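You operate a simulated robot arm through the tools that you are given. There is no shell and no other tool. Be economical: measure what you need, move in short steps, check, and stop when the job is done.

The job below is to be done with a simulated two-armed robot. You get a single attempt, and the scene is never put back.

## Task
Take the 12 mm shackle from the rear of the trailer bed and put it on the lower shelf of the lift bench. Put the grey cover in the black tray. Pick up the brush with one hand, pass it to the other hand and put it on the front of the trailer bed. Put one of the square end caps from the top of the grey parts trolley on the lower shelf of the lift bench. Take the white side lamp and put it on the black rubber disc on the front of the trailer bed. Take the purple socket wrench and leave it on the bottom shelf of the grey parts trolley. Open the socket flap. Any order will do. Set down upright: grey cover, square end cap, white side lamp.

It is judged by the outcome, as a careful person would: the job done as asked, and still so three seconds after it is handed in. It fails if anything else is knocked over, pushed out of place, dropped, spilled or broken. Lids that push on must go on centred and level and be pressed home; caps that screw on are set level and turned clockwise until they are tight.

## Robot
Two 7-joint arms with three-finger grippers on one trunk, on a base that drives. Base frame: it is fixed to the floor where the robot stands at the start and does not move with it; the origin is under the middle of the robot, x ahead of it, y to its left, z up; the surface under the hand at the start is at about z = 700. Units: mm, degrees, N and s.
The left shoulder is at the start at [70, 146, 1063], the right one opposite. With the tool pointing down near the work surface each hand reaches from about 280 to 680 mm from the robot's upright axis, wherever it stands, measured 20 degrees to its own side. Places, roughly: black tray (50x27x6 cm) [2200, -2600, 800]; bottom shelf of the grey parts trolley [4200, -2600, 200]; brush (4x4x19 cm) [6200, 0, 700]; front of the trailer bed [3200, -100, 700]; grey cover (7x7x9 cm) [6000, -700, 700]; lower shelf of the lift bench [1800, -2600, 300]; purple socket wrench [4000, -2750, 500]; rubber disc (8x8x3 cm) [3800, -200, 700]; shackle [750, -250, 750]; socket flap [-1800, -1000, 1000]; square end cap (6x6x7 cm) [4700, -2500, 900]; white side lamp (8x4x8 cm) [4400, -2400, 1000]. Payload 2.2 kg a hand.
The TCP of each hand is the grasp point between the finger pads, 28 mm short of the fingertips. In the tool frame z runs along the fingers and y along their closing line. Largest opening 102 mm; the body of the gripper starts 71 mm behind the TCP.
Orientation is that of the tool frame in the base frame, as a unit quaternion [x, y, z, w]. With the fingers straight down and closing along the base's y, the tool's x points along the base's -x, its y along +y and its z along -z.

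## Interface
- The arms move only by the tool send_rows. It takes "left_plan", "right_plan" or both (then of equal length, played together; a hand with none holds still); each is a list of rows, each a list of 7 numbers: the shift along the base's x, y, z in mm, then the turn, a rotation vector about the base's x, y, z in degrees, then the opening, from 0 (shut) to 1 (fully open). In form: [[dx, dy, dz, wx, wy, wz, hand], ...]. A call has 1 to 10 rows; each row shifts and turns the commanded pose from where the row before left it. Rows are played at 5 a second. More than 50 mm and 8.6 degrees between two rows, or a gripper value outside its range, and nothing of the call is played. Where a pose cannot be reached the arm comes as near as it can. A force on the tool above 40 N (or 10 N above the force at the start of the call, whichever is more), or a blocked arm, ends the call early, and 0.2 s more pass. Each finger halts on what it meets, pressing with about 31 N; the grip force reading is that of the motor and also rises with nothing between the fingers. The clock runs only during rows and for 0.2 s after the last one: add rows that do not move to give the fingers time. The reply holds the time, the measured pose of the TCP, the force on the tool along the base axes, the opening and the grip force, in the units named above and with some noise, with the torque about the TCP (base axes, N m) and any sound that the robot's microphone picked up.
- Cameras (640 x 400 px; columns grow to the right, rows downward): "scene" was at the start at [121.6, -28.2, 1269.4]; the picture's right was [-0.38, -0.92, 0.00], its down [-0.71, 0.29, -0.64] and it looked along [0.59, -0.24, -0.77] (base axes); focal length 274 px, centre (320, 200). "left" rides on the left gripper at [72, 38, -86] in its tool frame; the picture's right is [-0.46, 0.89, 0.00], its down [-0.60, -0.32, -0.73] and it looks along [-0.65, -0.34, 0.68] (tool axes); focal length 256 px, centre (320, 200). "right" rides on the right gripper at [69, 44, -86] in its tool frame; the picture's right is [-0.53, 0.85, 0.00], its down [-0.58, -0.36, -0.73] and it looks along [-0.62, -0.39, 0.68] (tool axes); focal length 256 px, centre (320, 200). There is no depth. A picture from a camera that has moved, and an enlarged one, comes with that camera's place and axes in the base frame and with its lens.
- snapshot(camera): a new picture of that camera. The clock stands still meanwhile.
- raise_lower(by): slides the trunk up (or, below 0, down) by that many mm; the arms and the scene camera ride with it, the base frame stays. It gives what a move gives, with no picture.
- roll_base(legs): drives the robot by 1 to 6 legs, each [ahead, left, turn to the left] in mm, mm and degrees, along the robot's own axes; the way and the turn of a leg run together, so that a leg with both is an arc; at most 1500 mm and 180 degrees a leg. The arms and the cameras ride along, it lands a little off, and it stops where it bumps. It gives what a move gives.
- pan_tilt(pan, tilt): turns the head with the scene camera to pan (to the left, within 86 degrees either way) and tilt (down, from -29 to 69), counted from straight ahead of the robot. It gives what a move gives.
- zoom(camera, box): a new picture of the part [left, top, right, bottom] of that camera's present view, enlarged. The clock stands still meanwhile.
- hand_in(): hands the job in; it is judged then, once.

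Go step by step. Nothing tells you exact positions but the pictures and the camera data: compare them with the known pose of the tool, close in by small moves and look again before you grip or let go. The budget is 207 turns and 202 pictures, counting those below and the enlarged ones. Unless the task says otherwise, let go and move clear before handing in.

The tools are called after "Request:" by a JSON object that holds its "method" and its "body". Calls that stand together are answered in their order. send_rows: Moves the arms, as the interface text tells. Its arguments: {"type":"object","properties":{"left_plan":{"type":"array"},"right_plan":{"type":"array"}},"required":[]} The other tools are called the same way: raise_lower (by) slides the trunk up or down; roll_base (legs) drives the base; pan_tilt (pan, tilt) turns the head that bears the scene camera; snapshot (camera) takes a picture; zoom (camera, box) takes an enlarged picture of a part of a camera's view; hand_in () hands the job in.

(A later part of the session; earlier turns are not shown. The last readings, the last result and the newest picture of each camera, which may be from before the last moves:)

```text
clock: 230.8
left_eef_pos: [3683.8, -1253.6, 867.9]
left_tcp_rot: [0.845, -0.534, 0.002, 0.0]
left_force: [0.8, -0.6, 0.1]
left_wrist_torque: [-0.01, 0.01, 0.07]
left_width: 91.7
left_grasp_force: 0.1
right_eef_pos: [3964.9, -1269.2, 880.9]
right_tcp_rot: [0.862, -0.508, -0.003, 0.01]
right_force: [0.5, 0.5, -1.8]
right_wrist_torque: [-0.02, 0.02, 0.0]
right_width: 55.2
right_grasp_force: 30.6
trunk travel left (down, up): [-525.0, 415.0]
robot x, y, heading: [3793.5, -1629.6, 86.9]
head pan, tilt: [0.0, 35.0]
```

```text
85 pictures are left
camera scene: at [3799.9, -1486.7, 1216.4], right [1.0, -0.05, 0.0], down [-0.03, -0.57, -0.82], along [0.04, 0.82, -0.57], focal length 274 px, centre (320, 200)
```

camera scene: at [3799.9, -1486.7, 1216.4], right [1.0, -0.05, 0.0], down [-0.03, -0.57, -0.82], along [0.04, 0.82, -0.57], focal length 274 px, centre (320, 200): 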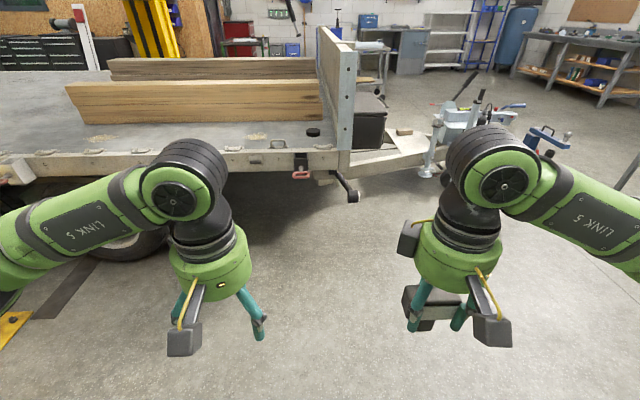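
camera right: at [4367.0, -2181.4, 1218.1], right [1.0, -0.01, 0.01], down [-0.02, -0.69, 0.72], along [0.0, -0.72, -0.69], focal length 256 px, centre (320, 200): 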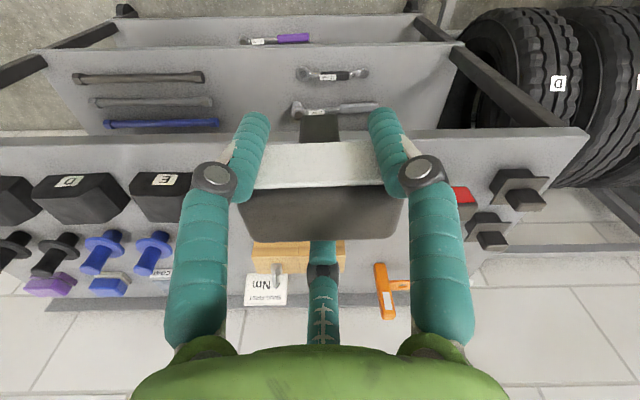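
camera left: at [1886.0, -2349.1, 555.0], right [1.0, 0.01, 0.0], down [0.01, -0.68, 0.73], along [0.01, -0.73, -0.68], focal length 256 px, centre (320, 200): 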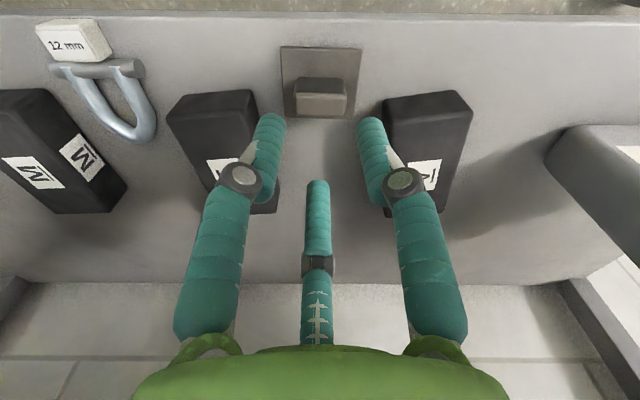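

I see the disc at about (3825,-175) right beside the headboard (x≈3940), where the right elbow would collide. I'll set the lamp on free bed space first and re-grip it with the left hand. Driving closer.

Request:
{"method": "roll_base", "body": {"legs": [[0, 250, 3], [700, 0, 0]]}}

Request:
{"method": "pan_tilt", "body": {"pan": -20, "tilt": 35}}

Request:
{"method": "snapshot", "body": {"camera": "scene"}}

```text
clock: 236.1
left_eef_pos: [3411.0, -554.4, 866.9]
left_tcp_rot: [0.861, -0.509, 0.002, 0.0]
left_force: [-0.5, 0.5, -0.2]
left_wrist_torque: [-0.01, 0.03, 0.01]
left_width: 91.8
left_grasp_force: 0.1
right_eef_pos: [3694.4, -552.2, 880.0]
right_tcp_rot: [0.876, -0.483, -0.002, 0.01]
right_force: [-0.6, -0.2, -1.4]
right_wrist_torque: [-0.01, 0.03, 0.05]
right_width: 55.8
right_grasp_force: 30.9
trunk travel left (down, up): [-525.0, 415.0]
robot x, y, heading: [3540.3, -920.0, 90.4]
head pan, tilt: [0.0, 35.0]
```

```text
clock: 236.9
left_eef_pos: [3411.7, -555.4, 867.8]
left_tcp_rot: [0.86, -0.51, 0.001, 0.001]
left_force: [-0.6, 0.7, 0.6]
left_wrist_torque: [-0.01, 0.01, -0.01]
left_width: 91.5
left_grasp_force: 0.1
right_eef_pos: [3693.6, -552.9, 882.1]
right_tcp_rot: [0.876, -0.483, -0.001, 0.01]
right_force: [-0.4, -0.4, -1.6]
right_wrist_torque: [-0.04, 0.02, -0.02]
right_width: 55.4
right_grasp_force: 30.7
trunk travel left (down, up): [-525.0, 415.0]
robot x, y, heading: [3538.8, -914.7, 90.4]
head pan, tilt: [-20.0, 35.0]
```

```text
84 pictures are left
camera scene: at [3570.5, -784.0, 1216.4], right [0.94, -0.33, 0.0], down [-0.19, -0.54, -0.82], along [0.27, 0.77, -0.57], focal length 274 px, centre (320, 200)
```

scene: 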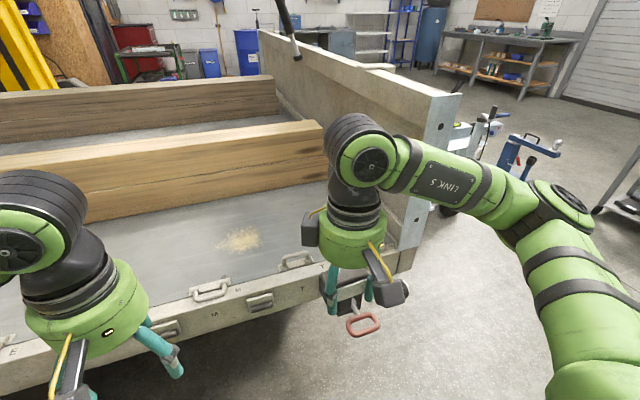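

Request:
{"method": "roll_base", "body": {"legs": [[110, 30, 0]]}}

Request:
{"method": "send_rows", "body": {"right_plan": [[-5, 40, 0, 0, 0, 0, 0.3], [-5, 45, 0, 0, 0, 0, 0.3], [-5, 45, 0, 0, 0, 0, 0.3], [0, 45, 0, 0, 0, 0, 0.3], [0, 10, -30, 0, 0, 0, 0.3], [0, 0, -40, 0, 0, 0, 0.3], [0, 0, -20, 0, 0, 0, 0.3], [0, 0, 0, 0, 0, 0, 0.3]]}}

Request:
{"method": "snapshot", "body": {"camera": "scene"}}

Request:
{"method": "snapshot", "body": {"camera": "right"}}

```text
clock: 238.1
left_eef_pos: [3380.3, -446.6, 868.1]
left_tcp_rot: [0.86, -0.51, 0.001, 0.002]
left_force: [0.0, 0.7, -0.5]
left_wrist_torque: [-0.04, -0.01, 0.03]
left_width: 91.9
left_grasp_force: 0.1
right_eef_pos: [3662.7, -443.4, 878.9]
right_tcp_rot: [0.876, -0.483, -0.001, 0.01]
right_force: [0.1, 1.0, -1.4]
right_wrist_torque: [-0.07, 0.0, -0.01]
right_width: 55.5
right_grasp_force: 31.1
trunk travel left (down, up): [-525.0, 415.0]
robot x, y, heading: [3509.7, -810.9, 90.3]
head pan, tilt: [-20.0, 35.0]
```

```text
clock: 239.9
left_eef_pos: [3380.1, -446.7, 868.3]
left_tcp_rot: [0.86, -0.51, 0.002, 0.001]
left_force: [0.2, -0.9, 0.4]
left_wrist_torque: [0.0, -0.01, 0.02]
left_width: 91.6
left_grasp_force: 0.2
right_eef_pos: [3649.0, -260.3, 789.4]
right_tcp_rot: [0.876, -0.482, -0.002, 0.009]
right_force: [-0.1, -0.4, -0.8]
right_wrist_torque: [-0.07, 0.0, 0.0]
right_width: 55.5
right_grasp_force: 30.7
trunk travel left (down, up): [-525.0, 415.0]
robot x, y, heading: [3506.7, -808.9, 90.4]
head pan, tilt: [-20.0, 35.0]
```

```text
83 pictures are left
camera scene: at [3539.1, -675.5, 1216.4], right [0.94, -0.33, 0.0], down [-0.19, -0.54, -0.82], along [0.27, 0.77, -0.57], focal length 274 px, centre (320, 200)
```

scene: 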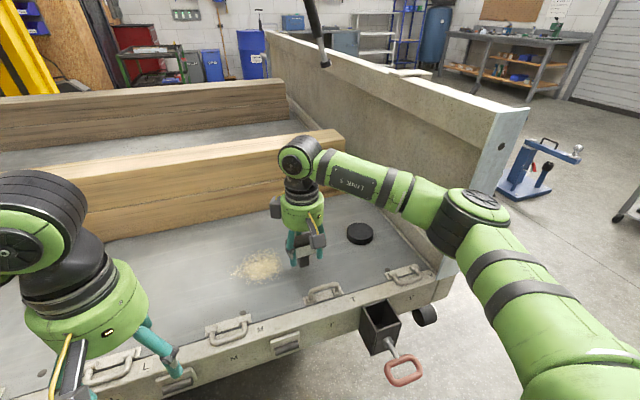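

```text
82 pictures are left
camera right: at [3650.0, -338.5, 877.9], right [-1.0, 0.0, 0.01], down [0.01, 0.69, 0.72], along [-0.01, 0.72, -0.69], focal length 256 px, centre (320, 200)
```

right: 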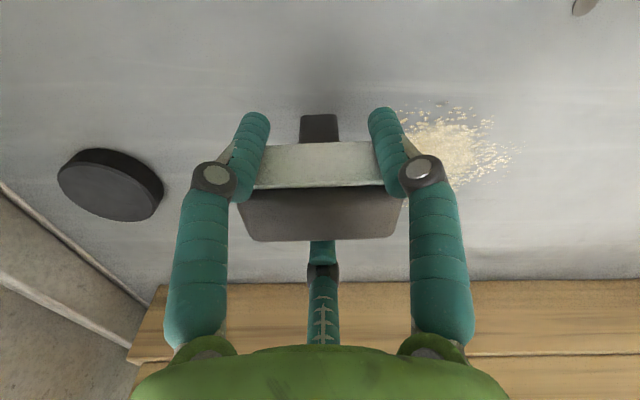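

Disc at (3820,-194). Set the lamp down here.

Request:
{"method": "send_rows", "body": {"right_plan": [[0, 0, -8, 0, 0, 0, 0.3], [0, 0, -4, 0, 0, 0, 0.3], [0, 0, -2, 0, 0, 0, 0.3], [0, 0, -2, 0, 0, 0, 0.3], [0, 0, -2, 0, 0, 0, 0.3], [0, 0, 0, 0, 0, 0, 0.3]]}}

```text
clock: 241.3
left_eef_pos: [3379.8, -445.9, 868.2]
left_tcp_rot: [0.86, -0.51, 0.002, 0.001]
left_force: [-0.3, 0.6, 0.5]
left_wrist_torque: [0.0, -0.04, 0.0]
left_width: 91.8
left_grasp_force: 0.1
right_eef_pos: [3649.0, -259.0, 772.5]
right_tcp_rot: [0.876, -0.483, -0.001, 0.009]
right_force: [0.3, 0.0, -0.9]
right_wrist_torque: [-0.03, -0.03, 0.0]
right_width: 55.3
right_grasp_force: 30.9
trunk travel left (down, up): [-525.0, 415.0]
robot x, y, heading: [3509.5, -809.6, 90.5]
head pan, tilt: [-20.0, 35.0]
```

Request:
{"method": "send_rows", "body": {"right_plan": [[0, 0, -2, 0, 0, 0, 0.3], [0, 0, -2, 0, 0, 0, 0.3], [0, 0, -1.5, 0, 0, 0, 0.3], [0, 0, -1.5, 0, 0, 0, 0.3], [0, 0, 0, 0, 0, 0, 0.3]]}}

```text
clock: 242.5
left_eef_pos: [3380.2, -446.7, 868.1]
left_tcp_rot: [0.861, -0.509, 0.001, 0.001]
left_force: [0.0, 0.4, -0.6]
left_wrist_torque: [-0.01, -0.03, 0.01]
left_width: 91.8
left_grasp_force: 0.1
right_eef_pos: [3647.6, -257.8, 764.1]
right_tcp_rot: [0.876, -0.482, -0.002, 0.011]
right_force: [0.2, -1.4, -2.5]
right_wrist_torque: [-0.02, -0.02, 0.02]
right_width: 55.7
right_grasp_force: 30.9
trunk travel left (down, up): [-525.0, 415.0]
robot x, y, heading: [3510.7, -810.3, 90.7]
head pan, tilt: [-20.0, 35.0]
```

Request:
{"method": "send_rows", "body": {"right_plan": [[0, 0, -2, 0, 0, 0, 0.3], [0, 0, -2, 0, 0, 0, 0.3], [0, 0, -1.5, 0, 0, 0, 0.3], [0, 0, -1.5, 0, 0, 0, 0.3], [0, 0, 0, 0, 0, 0, 0.3]]}}

Request:
{"method": "zoom", "body": {"camera": "scene", "box": [240, 140, 400, 290]}}

```text
clock: 243.7
left_eef_pos: [3380.5, -448.4, 867.9]
left_tcp_rot: [0.86, -0.51, 0.001, 0.0]
left_force: [-0.8, -0.2, 0.2]
left_wrist_torque: [0.01, -0.02, -0.01]
left_width: 92.0
left_grasp_force: 0.1
right_eef_pos: [3647.3, -259.5, 761.3]
right_tcp_rot: [0.875, -0.484, -0.004, 0.007]
right_force: [3.6, 2.2, 17.2]
right_wrist_torque: [0.49, -0.27, -0.07]
right_width: 55.4
right_grasp_force: 30.9
trunk travel left (down, up): [-525.0, 415.0]
robot x, y, heading: [3511.1, -812.4, 90.5]
head pan, tilt: [-20.0, 35.0]
```

```text
2.67 times, centred on (320, 215) of scene
camera zoom: at [3539.0, -677.9, 1217.0], right [0.94, -0.33, 0.0], down [-0.19, -0.54, -0.82], along [0.27, 0.77, -0.57], focal length 731 px, centre (320, 160)
```

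zoom: 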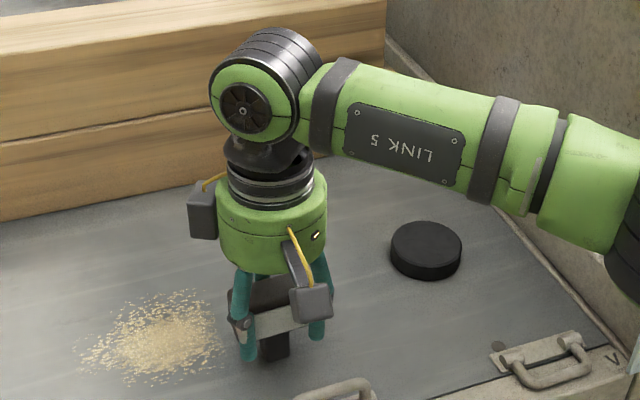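

Contact. Release and lift away.

Request:
{"method": "send_rows", "body": {"right_plan": [[0, 0, 3, 0, 0, 0, 0.3], [0, 0, 0, 0, 0, 0, 0.6], [0, 0, 0, 0, 0, 0, 0.7], [0, 0, 0, 0, 0, 0, 0.9], [0, 0, 0, 0, 0, 0, 0.95], [0, 0, 15, 0, 0, 0, 0.95], [0, 0, 40, 0, 0, 0, 0.95], [0, 0, 45, 0, 0, 0, 0.95]]}}

Request:
{"method": "zoom", "body": {"camera": "scene", "box": [240, 140, 400, 290]}}

Request:
{"method": "snapshot", "body": {"camera": "right"}}

```text
clock: 245.5
left_eef_pos: [3379.2, -447.8, 867.4]
left_tcp_rot: [0.86, -0.51, 0.001, -0.001]
left_force: [0.2, -0.4, -0.5]
left_wrist_torque: [0.03, -0.01, -0.01]
left_width: 91.6
left_grasp_force: 0.0
right_eef_pos: [3646.6, -259.1, 860.7]
right_tcp_rot: [0.876, -0.483, -0.002, 0.01]
right_force: [0.1, -0.3, -0.6]
right_wrist_torque: [0.06, -0.02, -0.03]
right_width: 96.9
right_grasp_force: 0.0
trunk travel left (down, up): [-525.0, 415.0]
robot x, y, heading: [3506.4, -808.4, 90.4]
head pan, tilt: [-20.0, 35.0]
```

```text
2.67 times, centred on (320, 215) of scene
camera zoom: at [3538.6, -676.3, 1216.5], right [0.94, -0.33, 0.0], down [-0.19, -0.54, -0.82], along [0.27, 0.77, -0.57], focal length 731 px, centre (320, 160)
```

zoom: 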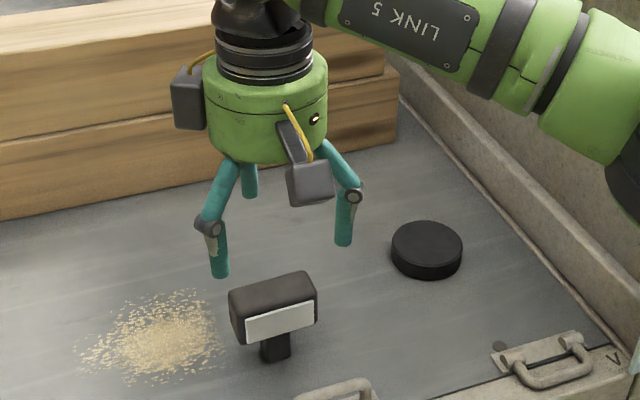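

```text
79 pictures are left
camera right: at [3647.4, -339.1, 949.1], right [-1.0, 0.0, 0.01], down [0.01, 0.69, 0.72], along [-0.01, 0.72, -0.69], focal length 256 px, centre (320, 200)
```

right: 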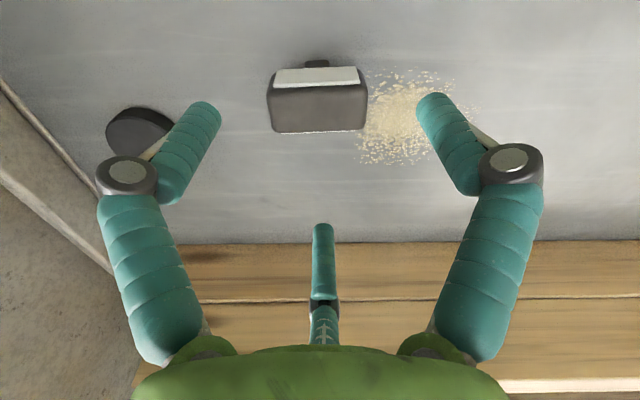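

Lamp stands upright on the bed at ≈(3647,-251). Withdraw the right hand, shift the base right, and bring the left hand over it.

Request:
{"method": "send_rows", "body": {"right_plan": [[0, -45, 10, 0, 0, 0, 0.95], [0, -45, 10, 0, 0, 0, 0.95], [0, -45, 0, 0, 0, 0, 0.95], [0, -45, 0, 0, 0, 0, 0.95], [0, -45, 0, 0, 0, 0, 0.95], [0, -30, 0, 0, 0, 0, 0.95]]}}

Request:
{"method": "roll_base", "body": {"legs": [[0, -270, 0]]}}

Request:
{"method": "pan_tilt", "body": {"pan": 10, "tilt": 40}}

Request:
{"method": "send_rows", "body": {"left_plan": [[0, 40, 0, 0, 0, 0, 0.95], [0, 45, 0, 0, 0, 0, 0.95], [0, 45, 0, 0, 0, 0, 0.95], [0, 45, 0, 0, 0, 0, 0.95], [0, 0, 0, 0, 0, 0, 0.95]]}}

Request:
{"method": "snapshot", "body": {"camera": "left"}}

Request:
{"method": "snapshot", "body": {"camera": "scene"}}

```text
clock: 246.9
left_eef_pos: [3379.6, -446.6, 868.5]
left_tcp_rot: [0.86, -0.51, 0.001, -0.001]
left_force: [-0.1, 0.3, 0.1]
left_wrist_torque: [-0.01, 0.02, -0.04]
left_width: 91.9
left_grasp_force: 0.0
right_eef_pos: [3646.1, -515.4, 881.9]
right_tcp_rot: [0.875, -0.484, -0.002, 0.01]
right_force: [0.1, 0.4, -0.4]
right_wrist_torque: [0.02, -0.05, 0.01]
right_width: 97.0
right_grasp_force: 0.1
trunk travel left (down, up): [-525.0, 415.0]
robot x, y, heading: [3507.1, -809.8, 90.6]
head pan, tilt: [-20.0, 35.0]
```

```text
clock: 248.8
left_eef_pos: [3653.6, -443.8, 869.3]
left_tcp_rot: [0.861, -0.509, 0.001, 0.001]
left_force: [-0.1, 0.0, -0.1]
left_wrist_torque: [0.04, 0.06, -0.01]
left_width: 91.8
left_grasp_force: 0.1
right_eef_pos: [3921.3, -510.9, 881.9]
right_tcp_rot: [0.875, -0.483, -0.003, 0.009]
right_force: [0.1, 0.3, 0.7]
right_wrist_torque: [0.02, 0.03, 0.01]
right_width: 97.0
right_grasp_force: 0.1
trunk travel left (down, up): [-525.0, 415.0]
robot x, y, heading: [3782.4, -809.4, 90.6]
head pan, tilt: [-20.0, 35.0]
```

```text
clock: 249.8
left_eef_pos: [3653.8, -443.3, 867.7]
left_tcp_rot: [0.861, -0.509, 0.001, 0.001]
left_force: [1.0, 0.5, 0.0]
left_wrist_torque: [-0.03, 0.0, 0.01]
left_width: 91.9
left_grasp_force: 0.1
right_eef_pos: [3920.5, -511.1, 880.7]
right_tcp_rot: [0.877, -0.481, -0.003, 0.01]
right_force: [0.5, 0.4, -0.5]
right_wrist_torque: [0.01, 0.0, 0.01]
right_width: 97.0
right_grasp_force: 0.0
trunk travel left (down, up): [-525.0, 415.0]
robot x, y, heading: [3782.2, -808.6, 90.7]
head pan, tilt: [10.0, 40.0]
```

```text
clock: 251.0
left_eef_pos: [3653.2, -267.9, 867.0]
left_tcp_rot: [0.86, -0.51, 0.001, 0.0]
left_force: [-0.3, -0.7, 0.6]
left_wrist_torque: [0.02, 0.0, 0.0]
left_width: 96.9
left_grasp_force: 0.0
right_eef_pos: [3919.8, -511.8, 881.3]
right_tcp_rot: [0.876, -0.483, -0.003, 0.009]
right_force: [0.1, -0.4, 0.4]
right_wrist_torque: [0.02, 0.04, 0.01]
right_width: 97.2
right_grasp_force: 0.2
trunk travel left (down, up): [-525.0, 415.0]
robot x, y, heading: [3787.6, -806.6, 90.5]
head pan, tilt: [10.0, 40.0]
```

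```text
78 pictures are left
camera left: at [3653.5, -349.7, 953.3], right [-1.0, -0.02, 0.0], down [-0.01, 0.68, 0.73], along [-0.01, 0.73, -0.68], focal length 256 px, centre (320, 200)
```

left: 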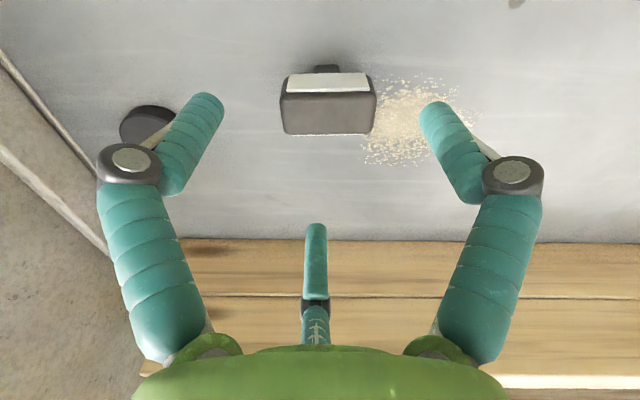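

```text
77 pictures are left
camera scene: at [3767.7, -673.3, 1209.0], right [0.98, 0.18, 0.0], down [0.12, -0.63, -0.77], along [-0.14, 0.75, -0.64], focal length 274 px, centre (320, 200)
```

scene: 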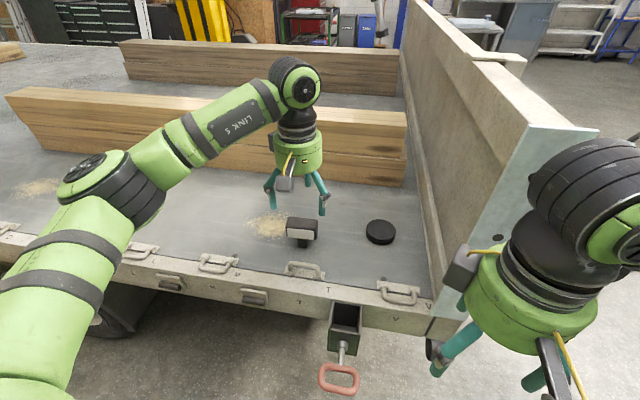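

Request:
{"method": "send_rows", "body": {"left_plan": [[-6, 4, -25, 0, 0, 0, 0.95], [0, 0, -30, 0, 0, 0, 0.95], [0, 0, -25, 0, 0, 0, 0.95], [0, 0, -22, 0, 0, 0, 0.95], [0, 0, 0, 0, 0, 0, 0.95]], "right_plan": [[5, -25, 0, 0, 0, 0, 0.95], [5, -25, 0, 0, 0, 0, 0.95], [5, -25, 0, 0, 0, 0, 0.95], [0, -15, 0, 0, 0, 0, 0.95], [0, 0, 0, 0, 0, 0, 0.95]]}}

Request:
{"method": "snapshot", "body": {"camera": "left"}}

```text
clock: 252.2
left_eef_pos: [3647.4, -262.8, 766.2]
left_tcp_rot: [0.861, -0.509, 0.003, 0.0]
left_force: [-0.2, 0.0, -0.3]
left_wrist_torque: [0.03, -0.01, 0.02]
left_width: 97.1
left_grasp_force: 0.0
right_eef_pos: [3919.4, -560.9, 909.5]
right_tcp_rot: [0.876, -0.481, -0.002, 0.009]
right_force: [0.0, -0.4, 0.0]
right_wrist_torque: [0.0, -0.01, -0.02]
right_width: 96.8
right_grasp_force: 0.0
right hand out of reach, approached as far as the arm can: row 2, 3, 4
trunk travel left (down, up): [-525.0, 415.0]
robot x, y, heading: [3782.6, -809.4, 90.5]
head pan, tilt: [10.0, 40.0]
```

```text
76 pictures are left
camera left: at [3647.6, -346.0, 851.4], right [-1.0, -0.02, 0.0], down [-0.01, 0.68, 0.73], along [-0.01, 0.73, -0.68], focal length 256 px, centre (320, 200)
```

left: 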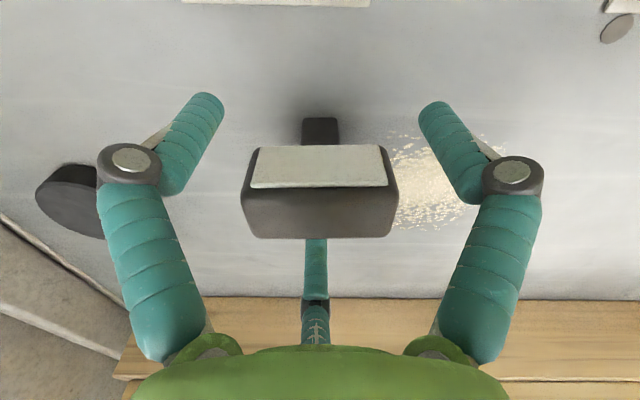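

Well centred. Close.

Request:
{"method": "send_rows", "body": {"left_plan": [[0, 0, 0, 0, 0, 0, 0.8], [0, 0, 0, 0, 0, 0, 0.65], [0, 0, 0, 0, 0, 0, 0.5], [0, 0, 0, 0, 0, 0, 0.4], [0, 0, 0, 0, 0, 0, 0.35], [0, 0, 10, 0, 0, 0, 0.3], [0, 0, 35, 0, 0, 0, 0.3], [0, 0, 45, 0, 0, 0, 0.3]]}}

Request:
{"method": "snapshot", "body": {"camera": "left"}}

Request:
{"method": "snapshot", "body": {"camera": "scene"}}

```text
clock: 254.0
left_eef_pos: [3649.2, -264.6, 855.8]
left_tcp_rot: [0.861, -0.509, 0.001, 0.0]
left_force: [1.2, 0.3, -2.0]
left_wrist_torque: [0.02, 0.0, -0.01]
left_width: 55.1
left_grasp_force: 31.0
right_eef_pos: [3919.8, -560.5, 909.5]
right_tcp_rot: [0.875, -0.483, -0.001, 0.01]
right_force: [0.3, 0.3, 0.5]
right_wrist_torque: [0.02, 0.0, -0.03]
right_width: 96.8
right_grasp_force: 0.0
trunk travel left (down, up): [-525.0, 415.0]
robot x, y, heading: [3783.1, -808.6, 90.4]
head pan, tilt: [10.0, 40.0]
```

```text
75 pictures are left
camera left: at [3649.4, -346.4, 942.7], right [-1.0, -0.02, 0.0], down [-0.01, 0.68, 0.73], along [-0.01, 0.73, -0.68], focal length 256 px, centre (320, 200)
```

left: 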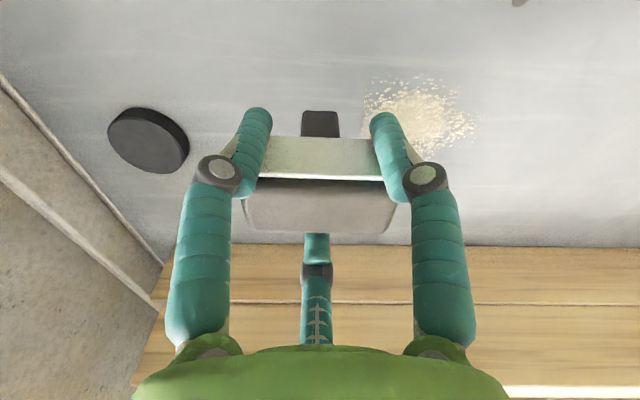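

```text
74 pictures are left
camera scene: at [3768.6, -673.2, 1208.9], right [0.98, 0.18, 0.0], down [0.12, -0.63, -0.77], along [-0.14, 0.75, -0.64], focal length 274 px, centre (320, 200)
```

scene: 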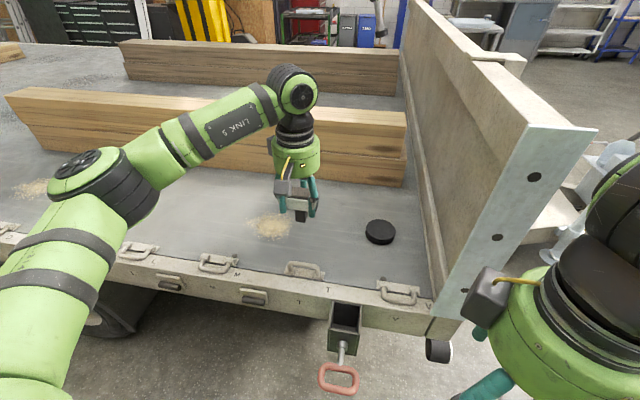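

Lamp secured in the left hand. Move over the disc at (3823,-196).

Request:
{"method": "send_rows", "body": {"left_plan": [[25, 8, 0, 0, 0, 0, 0.3], [25, 8, 0, 0, 0, 0, 0.3], [25, 8, 0, 0, 0, 0, 0.3], [25, 8, 0, 0, 0, 0, 0.3], [25, 8, 0, 0, 0, 0, 0.3], [25, 10, 0, 0, 0, 0, 0.3], [24, 10, 0, 0, 0, 0, 0.3], [0, 0, 0, 0, 0, 0, 0.3]]}}

Request:
{"method": "snapshot", "body": {"camera": "left"}}

Request:
{"method": "snapshot", "body": {"camera": "scene"}}

```text
clock: 255.8
left_eef_pos: [3813.0, -216.2, 858.3]
left_tcp_rot: [0.861, -0.509, 0.002, 0.001]
left_force: [-0.2, 0.6, -2.1]
left_wrist_torque: [0.0, 0.03, -0.02]
left_width: 55.2
left_grasp_force: 31.1
left hand out of reach, approached as far as the arm can: row 7
right_eef_pos: [3919.0, -560.3, 909.7]
right_tcp_rot: [0.876, -0.482, -0.001, 0.01]
right_force: [0.5, -0.5, 0.5]
right_wrist_torque: [0.0, 0.04, 0.01]
right_width: 96.9
right_grasp_force: 0.0
trunk travel left (down, up): [-525.0, 415.0]
robot x, y, heading: [3786.8, -809.8, 90.5]
head pan, tilt: [10.0, 40.0]
```

```text
73 pictures are left
camera left: at [3814.0, -298.7, 944.6], right [-1.0, -0.02, 0.0], down [-0.01, 0.68, 0.73], along [-0.01, 0.73, -0.68], focal length 256 px, centre (320, 200)
```

left: 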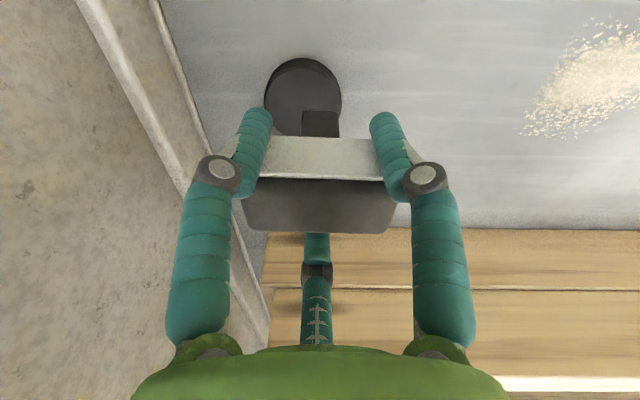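

```text
72 pictures are left
camera scene: at [3768.2, -672.2, 1208.8], right [0.98, 0.18, 0.0], down [0.12, -0.63, -0.77], along [-0.14, 0.75, -0.64], focal length 274 px, centre (320, 200)
```

scene: 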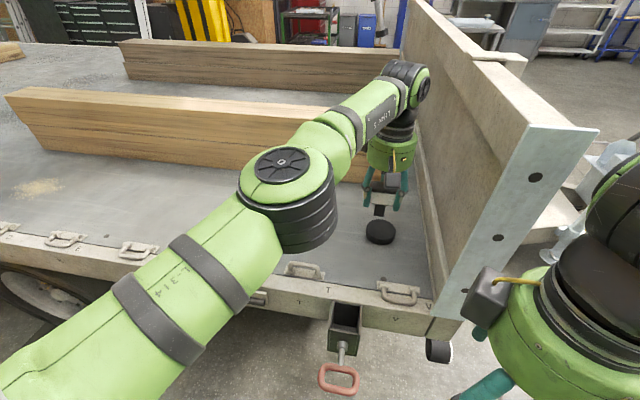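

Request:
{"method": "roll_base", "body": {"legs": [[14, -14, 0]]}}

Request:
{"method": "send_rows", "body": {"left_plan": [[0, 0, -15, 0, 0, 0, 0.3], [0, 0, -10, 0, 0, 0, 0.3], [0, 0, 0, 0, 0, 0, 0.3]]}}

Request:
{"method": "snapshot", "body": {"camera": "left"}}

Request:
{"method": "zoom", "body": {"camera": "scene", "box": [330, 140, 430, 260]}}

```text
clock: 256.6
left_eef_pos: [3826.7, -202.7, 860.0]
left_tcp_rot: [0.86, -0.51, 0.001, 0.0]
left_force: [-0.2, 0.7, -1.5]
left_wrist_torque: [-0.02, -0.01, 0.01]
left_width: 55.2
left_grasp_force: 30.9
right_eef_pos: [3932.2, -548.3, 909.7]
right_tcp_rot: [0.877, -0.481, -0.001, 0.009]
right_force: [-0.6, 0.3, -0.2]
right_wrist_torque: [-0.05, 0.01, -0.02]
right_width: 96.8
right_grasp_force: 0.0
trunk travel left (down, up): [-525.0, 415.0]
robot x, y, heading: [3799.8, -791.6, 90.7]
head pan, tilt: [10.0, 40.0]
```

```text
clock: 257.4
left_eef_pos: [3820.6, -200.1, 834.8]
left_tcp_rot: [0.861, -0.509, 0.003, 0.0]
left_force: [-1.0, 0.1, -1.5]
left_wrist_torque: [-0.04, -0.03, 0.0]
left_width: 55.2
left_grasp_force: 30.8
left hand out of reach, approached as far as the arm can: row 1
right_eef_pos: [3933.9, -546.5, 909.4]
right_tcp_rot: [0.877, -0.481, -0.002, 0.01]
right_force: [0.5, 0.4, -0.3]
right_wrist_torque: [-0.01, 0.03, 0.01]
right_width: 97.1
right_grasp_force: 0.0
trunk travel left (down, up): [-525.0, 415.0]
robot x, y, heading: [3797.2, -793.3, 91.0]
head pan, tilt: [10.0, 40.0]
```

```text
71 pictures are left
camera left: at [3820.9, -280.7, 920.5], right [-1.0, -0.02, 0.0], down [-0.02, 0.68, 0.73], along [-0.01, 0.73, -0.68], focal length 256 px, centre (320, 200)
```

left: 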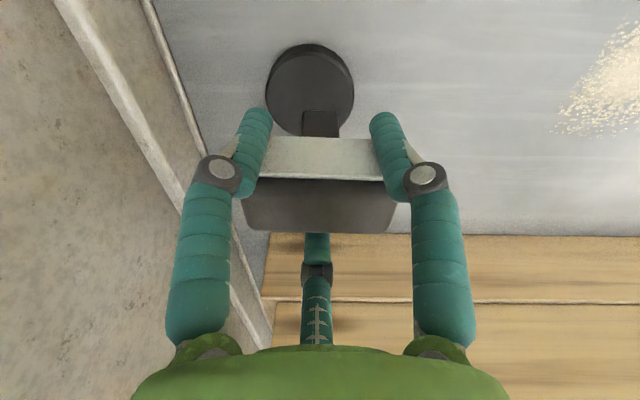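

```text
3.33 times, centred on (380, 200) of scene
camera zoom: at [3781.8, -658.7, 1208.9], right [0.98, 0.18, 0.0], down [0.12, -0.63, -0.77], along [-0.14, 0.75, -0.64], focal length 914 px, centre (120, 200)
```

zoom: 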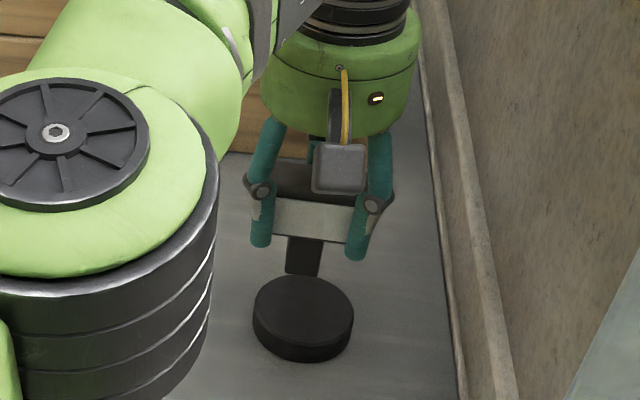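

Request:
{"method": "send_rows", "body": {"left_plan": [[3, -4, -8, 0, 0, 0, 0.3], [3, -3, -7, 0, 0, 0, 0.3], [0, 0, -5, 0, 0, 0, 0.3], [0, 0, 0, 0, 0, 0, 0.3]]}}

Request:
{"method": "zoom", "body": {"camera": "scene", "box": [330, 140, 430, 260]}}

Request:
{"method": "zoom", "body": {"camera": "left", "box": [220, 20, 420, 240]}}

```text
clock: 258.4
left_eef_pos: [3820.7, -197.5, 813.6]
left_tcp_rot: [0.861, -0.509, 0.002, 0.001]
left_force: [0.7, 0.2, -2.2]
left_wrist_torque: [-0.01, 0.02, 0.01]
left_width: 55.3
left_grasp_force: 31.1
left hand out of reach, approached as far as the arm can: row 1, 2
right_eef_pos: [3932.5, -546.7, 909.2]
right_tcp_rot: [0.876, -0.482, -0.001, 0.011]
right_force: [-0.4, 0.0, -0.9]
right_wrist_torque: [0.01, 0.02, 0.0]
right_width: 97.1
right_grasp_force: 0.0
trunk travel left (down, up): [-525.0, 415.0]
robot x, y, heading: [3799.2, -793.8, 90.6]
head pan, tilt: [10.0, 40.0]
```

```text
3.33 times, centred on (380, 200) of scene
camera zoom: at [3781.8, -658.4, 1208.9], right [0.98, 0.18, 0.0], down [0.12, -0.63, -0.77], along [-0.14, 0.75, -0.64], focal length 914 px, centre (120, 200)
```

zoom: 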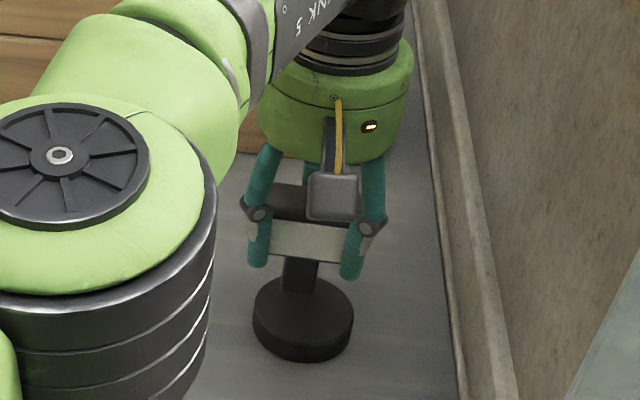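

```text
1.82 times, centred on (320, 130) of left
camera zoom: at [3820.7, -278.8, 900.9], right [-1.0, -0.02, 0.0], down [-0.01, 0.69, 0.73], along [-0.01, 0.73, -0.69], focal length 465 px, centre (320, 327)
```

zoom: 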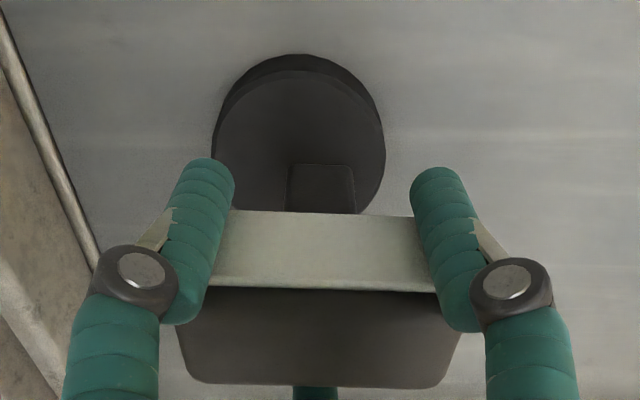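

Request:
{"method": "roll_base", "body": {"legs": [[-9, -9, 0]]}}

Request:
{"method": "zoom", "body": {"camera": "left", "box": [220, 20, 420, 240]}}

```text
clock: 259.1
left_eef_pos: [3829.7, -205.3, 814.9]
left_tcp_rot: [0.861, -0.509, 0.003, 0.001]
left_force: [-0.2, 0.0, -1.9]
left_wrist_torque: [-0.02, -0.02, 0.0]
left_width: 54.8
left_grasp_force: 31.4
right_eef_pos: [3942.1, -555.6, 910.2]
right_tcp_rot: [0.876, -0.481, -0.001, 0.011]
right_force: [0.5, -0.6, 0.6]
right_wrist_torque: [-0.02, 0.0, -0.02]
right_width: 96.9
right_grasp_force: 0.1
trunk travel left (down, up): [-525.0, 415.0]
robot x, y, heading: [3806.0, -802.7, 90.2]
head pan, tilt: [10.0, 40.0]
```

```text
1.82 times, centred on (320, 130) of left
camera zoom: at [3829.3, -287.0, 900.7], right [-1.0, -0.02, 0.0], down [-0.02, 0.69, 0.73], along [-0.01, 0.73, -0.69], focal length 465 px, centre (320, 327)
```

zoom: 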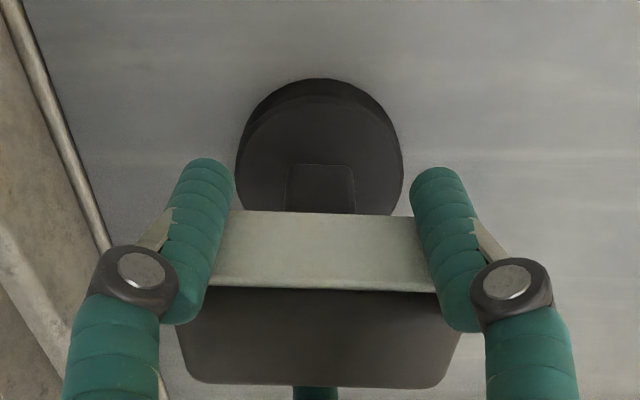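

Request:
{"method": "send_rows", "body": {"left_plan": [[0, 0, -5, 0, 0, 0, 0.3], [0, 0, -4, 0, 0, 0, 0.3], [0, 0, -3, 0, 0, 0, 0.3], [0, 0, -2, 0, 0, 0, 0.3], [0, 0, -2, 0, 0, 0, 0.3], [0, 0, 0, 0, 0, 0, 0.3]]}}

Request:
{"method": "zoom", "body": {"camera": "scene", "box": [330, 140, 430, 260]}}

```text
clock: 260.6
left_eef_pos: [3829.0, -204.9, 798.2]
left_tcp_rot: [0.862, -0.508, 0.002, 0.002]
left_force: [0.7, -0.7, -2.0]
left_wrist_torque: [0.02, -0.01, 0.01]
left_width: 55.2
left_grasp_force: 31.0
right_eef_pos: [3941.3, -555.6, 909.0]
right_tcp_rot: [0.876, -0.482, -0.001, 0.01]
right_force: [-1.0, 0.4, 0.8]
right_wrist_torque: [-0.01, 0.01, -0.03]
right_width: 97.2
right_grasp_force: 0.0
trunk travel left (down, up): [-525.0, 415.0]
robot x, y, heading: [3806.1, -802.4, 90.3]
head pan, tilt: [10.0, 40.0]
```

```text
3.33 times, centred on (380, 200) of scene
camera zoom: at [3790.9, -667.1, 1208.9], right [0.98, 0.18, 0.0], down [0.12, -0.63, -0.77], along [-0.14, 0.75, -0.64], focal length 914 px, centre (120, 200)
```

zoom: 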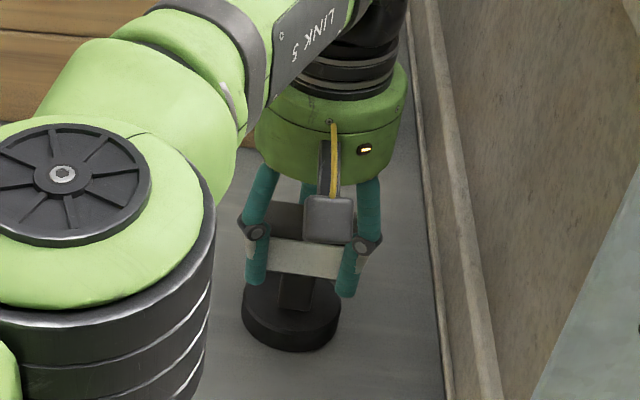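

Request:
{"method": "send_rows", "body": {"left_plan": [[0, 0, -2, 0, 0, 0, 0.3], [0, 0, -1.5, 0, 0, 0, 0.3], [0, 0, -1.5, 0, 0, 0, 0.3], [0, 0, 0, 0, 0, 0, 0.3]]}}

```text
clock: 261.6
left_eef_pos: [3828.5, -204.6, 793.7]
left_tcp_rot: [0.861, -0.509, 0.002, 0.003]
left_force: [-0.1, 0.4, -1.9]
left_wrist_torque: [-0.02, -0.01, 0.01]
left_width: 55.3
left_grasp_force: 31.5
right_eef_pos: [3941.3, -555.5, 909.0]
right_tcp_rot: [0.876, -0.482, -0.002, 0.01]
right_force: [0.5, 0.8, -0.8]
right_wrist_torque: [-0.01, 0.01, 0.01]
right_width: 96.7
right_grasp_force: 0.1
trunk travel left (down, up): [-525.0, 415.0]
robot x, y, heading: [3803.7, -802.7, 90.5]
head pan, tilt: [10.0, 40.0]
```

Request:
{"method": "send_rows", "body": {"left_plan": [[0, 0, -1.5, 0, 0, 0, 0.3], [0, 0, -1.5, 0, 0, 0, 0.3], [0, 0, -1.5, 0, 0, 0, 0.3], [0, 0, 0, 0, 0, 0, 0.3]]}}

```text
clock: 262.6
left_eef_pos: [3829.2, -204.8, 789.0]
left_tcp_rot: [0.861, -0.508, 0.002, 0.002]
left_force: [-0.4, 0.0, -1.0]
left_wrist_torque: [-0.02, 0.0, 0.01]
left_width: 55.3
left_grasp_force: 31.3
right_eef_pos: [3942.8, -555.7, 909.9]
right_tcp_rot: [0.876, -0.482, -0.002, 0.01]
right_force: [0.2, 0.2, 0.3]
right_wrist_torque: [0.04, 0.0, 0.02]
right_width: 96.9
right_grasp_force: 0.1
trunk travel left (down, up): [-525.0, 415.0]
robot x, y, heading: [3806.9, -800.3, 90.5]
head pan, tilt: [10.0, 40.0]
```

Request:
{"method": "send_rows", "body": {"left_plan": [[0, 0, -1.5, 0, 0, 0, 0.3], [0, 0, -1.5, 0, 0, 0, 0.3], [0, 0, -1.5, 0, 0, 0, 0.3], [0, 0, 0, 0, 0, 0, 0.3]]}}

Request:
{"method": "zoom", "body": {"camera": "left", "box": [220, 20, 420, 240]}}

```text
clock: 263.6
left_eef_pos: [3829.8, -204.6, 788.6]
left_tcp_rot: [0.861, -0.509, 0.001, -0.001]
left_force: [0.9, 3.3, 16.4]
left_wrist_torque: [0.36, -0.04, 0.0]
left_width: 55.0
left_grasp_force: 31.4
right_eef_pos: [3941.3, -557.2, 910.4]
right_tcp_rot: [0.876, -0.481, -0.002, 0.01]
right_force: [0.7, -2.0, 1.1]
right_wrist_torque: [-0.05, 0.02, 0.02]
right_width: 96.7
right_grasp_force: 0.1
trunk travel left (down, up): [-525.0, 415.0]
robot x, y, heading: [3805.7, -801.7, 90.7]
head pan, tilt: [10.0, 40.0]
```

```text
1.82 times, centred on (320, 130) of left
camera zoom: at [3829.7, -287.5, 873.9], right [-1.0, -0.02, 0.0], down [-0.01, 0.68, 0.73], along [-0.01, 0.73, -0.68], focal length 465 px, centre (320, 327)
```

zoom: 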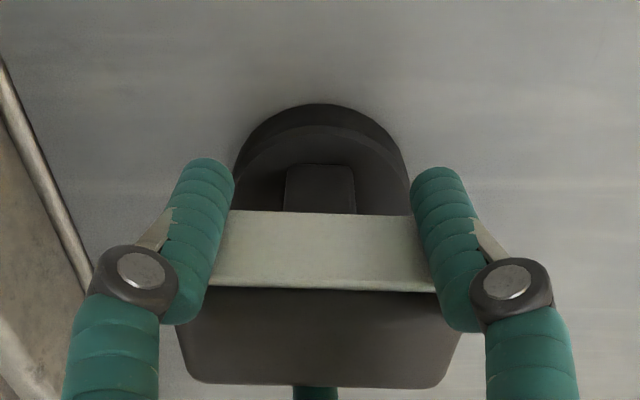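

Lamp rests on the disc with the stub fully on it. Relieve and release.

Request:
{"method": "send_rows", "body": {"left_plan": [[0, 0, 2, 0, 0, 0, 0.3], [0, 0, 0, 0, 0, 0, 0.6], [0, 0, 0, 0, 0, 0, 0.7], [0, 0, 0, 0, 0, 0, 0.85], [0, 0, 0, 0, 0, 0, 0.9], [0, 0, 15, 0, 0, 0, 0.9], [0, 0, 35, 0, 0, 0, 0.9], [0, 0, 35, 0, 0, 0, 0.9]]}}

Request:
{"method": "snapshot", "body": {"camera": "left"}}

Request:
{"method": "zoom", "body": {"camera": "scene", "box": [310, 130, 430, 260]}}

```text
clock: 265.4
left_eef_pos: [3825.4, -211.3, 871.6]
left_tcp_rot: [0.861, -0.508, 0.003, 0.001]
left_force: [-0.7, 0.0, -0.1]
left_wrist_torque: [0.05, 0.02, 0.0]
left_width: 91.7
left_grasp_force: 0.0
left hand out of reach, approached as far as the arm can: row 8
right_eef_pos: [3942.7, -556.2, 909.0]
right_tcp_rot: [0.876, -0.482, -0.003, 0.01]
right_force: [0.8, -0.4, 0.9]
right_wrist_torque: [0.05, 0.03, 0.01]
right_width: 97.1
right_grasp_force: 0.1
trunk travel left (down, up): [-525.0, 415.0]
robot x, y, heading: [3810.4, -801.1, 90.3]
head pan, tilt: [10.0, 40.0]
```

```text
64 pictures are left
camera left: at [3825.6, -293.3, 957.8], right [-1.0, -0.02, 0.0], down [-0.01, 0.68, 0.73], along [-0.01, 0.73, -0.68], focal length 256 px, centre (320, 200)
```

left: 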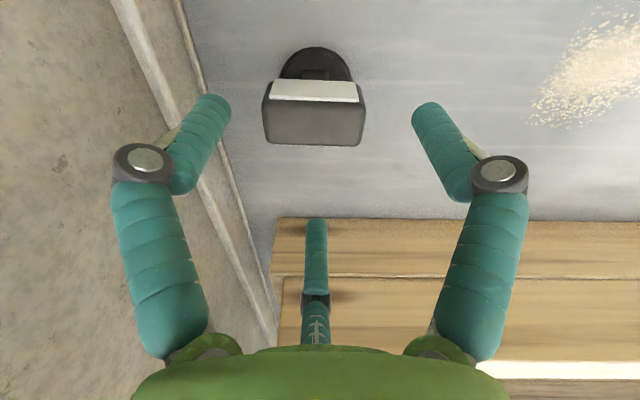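

```text
3.08 times, centred on (370, 195) of scene
camera zoom: at [3791.2, -668.4, 1209.0], right [0.98, 0.18, 0.0], down [0.12, -0.63, -0.77], along [-0.14, 0.75, -0.64], focal length 844 px, centre (166, 215)
```

zoom: 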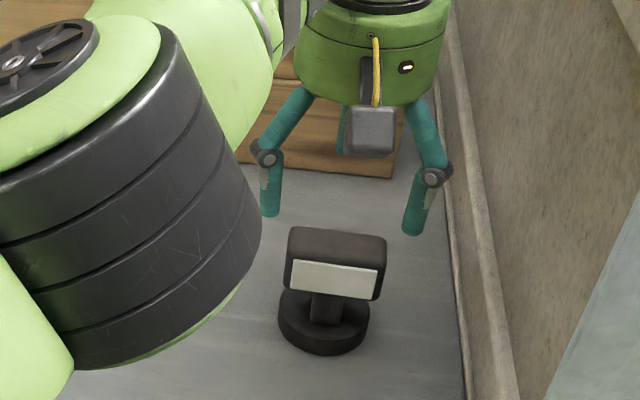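

Lamp stands upright on the disc. Retract the left hand, back off, and look toward the far table.

Request:
{"method": "send_rows", "body": {"left_plan": [[-10, -10, 10, 0, 0, 0, 0.9], [-20, -25, 10, 0, 0, 0, 0.9], [-25, -35, 0, 0, 0, 0, 0.9], [-25, -35, 0, 0, 0, 0, 0.9], [-25, -35, 0, 0, 0, 0, 0.9], [-25, -35, 0, 0, 0, 0, 0.9], [-20, -35, 0, 0, 0, 0, 0.9]]}}

Request:
{"method": "roll_base", "body": {"legs": [[-600, 0, 0]]}}

Request:
{"method": "pan_tilt", "body": {"pan": -70, "tilt": 15}}

Request:
{"method": "snapshot", "body": {"camera": "scene"}}

```text
clock: 266.9
left_eef_pos: [3825.6, -212.5, 875.8]
left_tcp_rot: [0.861, -0.509, 0.002, 0.002]
left_force: [0.3, 0.0, -0.2]
left_wrist_torque: [0.02, 0.01, 0.01]
left_width: 91.5
left_grasp_force: 0.2
left hand out of reach, approached as far as the arm can: row 1, 2, 3, 4, 5, 6, 7
right_eef_pos: [3941.5, -554.3, 910.4]
right_tcp_rot: [0.876, -0.482, -0.002, 0.009]
right_force: [0.2, 0.2, 0.6]
right_wrist_torque: [0.02, -0.03, 0.01]
right_width: 97.1
right_grasp_force: 0.0
trunk travel left (down, up): [-525.0, 415.0]
robot x, y, heading: [3808.4, -800.6, 90.8]
head pan, tilt: [10.0, 40.0]
```

```text
clock: 270.3
left_eef_pos: [3832.9, -811.1, 875.8]
left_tcp_rot: [0.861, -0.509, 0.002, 0.001]
left_force: [0.0, -0.2, -0.4]
left_wrist_torque: [0.0, -0.04, 0.03]
left_width: 91.9
left_grasp_force: 0.0
right_eef_pos: [3947.9, -1153.5, 909.4]
right_tcp_rot: [0.876, -0.483, -0.002, 0.01]
right_force: [-0.3, 0.4, -0.4]
right_wrist_torque: [-0.03, 0.02, 0.0]
right_width: 96.8
right_grasp_force: 0.0
trunk travel left (down, up): [-525.0, 415.0]
robot x, y, heading: [3809.6, -1400.7, 90.4]
head pan, tilt: [10.0, 40.0]
```

```text
clock: 271.9
left_eef_pos: [3833.1, -810.2, 876.2]
left_tcp_rot: [0.861, -0.509, 0.003, 0.002]
left_force: [0.1, 0.6, -0.6]
left_wrist_torque: [0.01, -0.01, 0.0]
left_width: 91.7
left_grasp_force: 0.1
right_eef_pos: [3948.2, -1152.7, 909.4]
right_tcp_rot: [0.876, -0.482, -0.002, 0.011]
right_force: [0.5, -0.4, -0.2]
right_wrist_torque: [0.01, 0.01, 0.03]
right_width: 96.9
right_grasp_force: 0.0
trunk travel left (down, up): [-525.0, 415.0]
robot x, y, heading: [3810.4, -1402.0, 90.7]
head pan, tilt: [-70.0, 15.0]
```

```text
62 pictures are left
camera scene: at [3899.3, -1315.4, 1248.4], right [0.35, -0.94, 0.0], down [-0.24, -0.09, -0.97], along [0.9, 0.34, -0.26], focal length 274 px, centre (320, 200)
```

scene: 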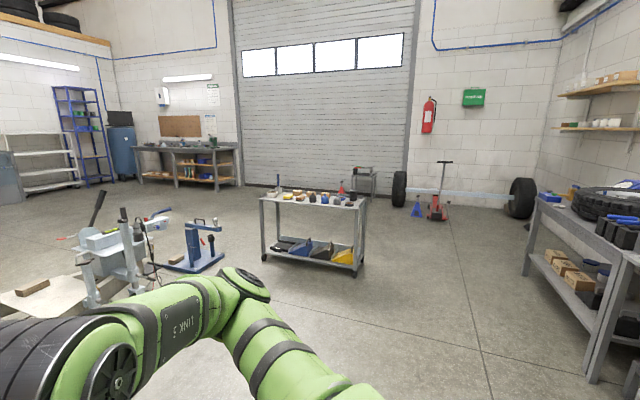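

A table with items stands ahead near (5800,-500). First free the stretched left arm by small retractions.

Request:
{"method": "send_rows", "body": {"left_plan": [[0, -20, -20, 0, 0, 0, 0.9], [-10, -30, -20, 0, 0, 0, 0.9], [-20, -40, 0, 0, 0, 0, 0.9], [-30, -40, 0, 0, 0, 0, 0.9], [-30, -40, 0, 0, 0, 0, 0.9], [-30, -40, 0, 0, 0, 0, 0.9]]}}

Request:
{"method": "roll_base", "body": {"legs": [[0, 0, -72]]}}

Request:
{"method": "pan_tilt", "body": {"pan": 0, "tilt": 18}}

Request:
{"method": "snapshot", "body": {"camera": "scene"}}

```text
clock: 273.3
left_eef_pos: [3835.8, -807.5, 848.6]
left_tcp_rot: [0.861, -0.509, 0.002, 0.002]
left_force: [-0.5, 0.0, -0.2]
left_wrist_torque: [0.02, -0.05, 0.06]
left_width: 91.8
left_grasp_force: 0.1
left hand out of reach, approached as far as the arm can: row 1, 2, 3, 4, 5, 6
right_eef_pos: [3948.4, -1152.6, 909.7]
right_tcp_rot: [0.876, -0.483, -0.002, 0.011]
right_force: [-0.7, 0.6, 1.2]
right_wrist_torque: [0.01, 0.02, 0.03]
right_width: 96.8
right_grasp_force: 0.1
trunk travel left (down, up): [-525.0, 415.0]
robot x, y, heading: [3813.7, -1398.9, 90.6]
head pan, tilt: [-70.0, 15.0]
```

```text
clock: 276.8
left_eef_pos: [4384.2, -1250.9, 849.4]
left_tcp_rot: [-0.388, 0.922, 0.001, -0.002]
left_force: [-0.2, -0.3, 0.1]
left_wrist_torque: [0.02, 0.0, -0.01]
left_width: 91.7
left_grasp_force: 0.0
right_eef_pos: [4087.7, -1457.1, 909.5]
right_tcp_rot: [-0.414, 0.91, 0.008, -0.007]
right_force: [0.4, -0.2, 0.7]
right_wrist_torque: [0.03, 0.0, 0.0]
right_width: 97.1
right_grasp_force: 0.1
trunk travel left (down, up): [-525.0, 415.0]
robot x, y, heading: [3811.1, -1399.1, 17.2]
head pan, tilt: [-70.0, 15.0]
```

```text
clock: 278.2
left_eef_pos: [4385.3, -1249.8, 849.6]
left_tcp_rot: [-0.388, 0.922, 0.0, -0.003]
left_force: [0.2, -0.3, 0.0]
left_wrist_torque: [0.0, 0.03, -0.02]
left_width: 91.9
left_grasp_force: 0.1
right_eef_pos: [4086.3, -1458.3, 909.0]
right_tcp_rot: [-0.417, 0.909, 0.008, -0.007]
right_force: [-0.3, -0.7, -0.6]
right_wrist_torque: [-0.02, 0.0, -0.05]
right_width: 96.9
right_grasp_force: 0.1
trunk travel left (down, up): [-525.0, 415.0]
robot x, y, heading: [3812.9, -1394.0, 17.4]
head pan, tilt: [0.0, 18.0]
```

```text
61 pictures are left
camera scene: at [3949.1, -1355.6, 1243.6], right [0.3, -0.95, 0.0], down [-0.29, -0.09, -0.95], along [0.91, 0.28, -0.31], focal length 274 px, centre (320, 200)
```

scene: 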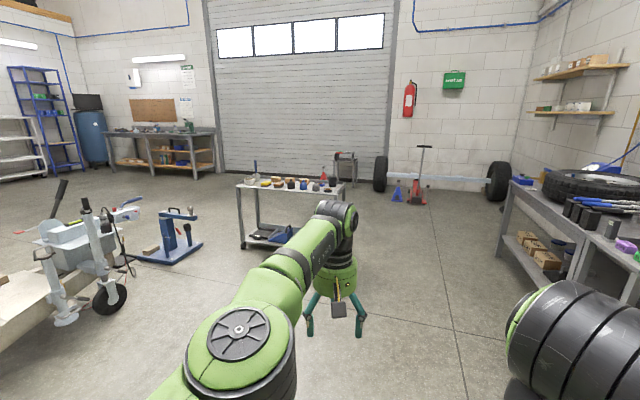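

Request:
{"method": "send_rows", "body": {"left_plan": [[0, 0, 0, 0, 0, -8, 0.9], [0, 0, 0, 0, 0, -8, 0.9], [0, 0, 0, 0, 0, -8, 0.9], [-20, 0, 10, 0, 0, 0, 0.9], [-30, 20, 10, 0, 0, 0, 0.9], [-30, 20, 0, 0, 0, 0, 0.9], [-30, 20, 0, 0, 0, 0, 0.9]]}}

```text
clock: 279.8
left_eef_pos: [4381.3, -1243.6, 875.6]
left_tcp_rot: [-0.187, 0.982, 0.0, -0.004]
left_force: [-0.6, 0.3, 0.0]
left_wrist_torque: [0.0, -0.01, 0.0]
left_width: 91.6
left_grasp_force: 0.0
left hand out of reach, approached as far as the arm can: row 4, 5, 6, 7
right_eef_pos: [4087.5, -1457.8, 909.5]
right_tcp_rot: [-0.416, 0.909, 0.008, -0.007]
right_force: [0.0, 0.4, 0.8]
right_wrist_torque: [-0.01, 0.02, 0.01]
right_width: 96.7
right_grasp_force: 0.0
trunk travel left (down, up): [-525.0, 415.0]
robot x, y, heading: [3811.8, -1397.1, 17.3]
head pan, tilt: [0.0, 18.0]
```

Request:
{"method": "send_rows", "body": {"left_plan": [[-12, 38, -10, 0, 0, 0, 0.9], [-12, 38, -10, 0, 0, 0, 0.9], [-12, 38, -10, 0, 0, 0, 0.9], [-12, 38, -10, 0, 0, 0, 0.9], [-20, 30, -10, 0, 0, 0, 0.9], [-30, 20, 0, 0, 0, 0, 0.9], [-40, 0, 0, 0, 0, 0, 0.9], [-40, 0, 0, 0, 0, 0, 0.9]]}}

```text
clock: 281.6
left_eef_pos: [4377.7, -1052.9, 839.1]
left_tcp_rot: [-0.188, 0.982, 0.0, -0.003]
left_force: [-0.2, 0.3, 0.4]
left_wrist_torque: [0.02, 0.01, -0.02]
left_width: 91.8
left_grasp_force: 0.1
left hand out of reach, approached as far as the arm can: row 1, 2, 3, 4, 5, 6, 7, 8
right_eef_pos: [4087.1, -1458.8, 910.0]
right_tcp_rot: [-0.416, 0.909, 0.007, -0.007]
right_force: [0.3, 0.3, 0.2]
right_wrist_torque: [0.0, 0.02, 0.02]
right_width: 96.7
right_grasp_force: 0.0
trunk travel left (down, up): [-525.0, 415.0]
robot x, y, heading: [3813.3, -1400.3, 17.5]
head pan, tilt: [0.0, 18.0]
```

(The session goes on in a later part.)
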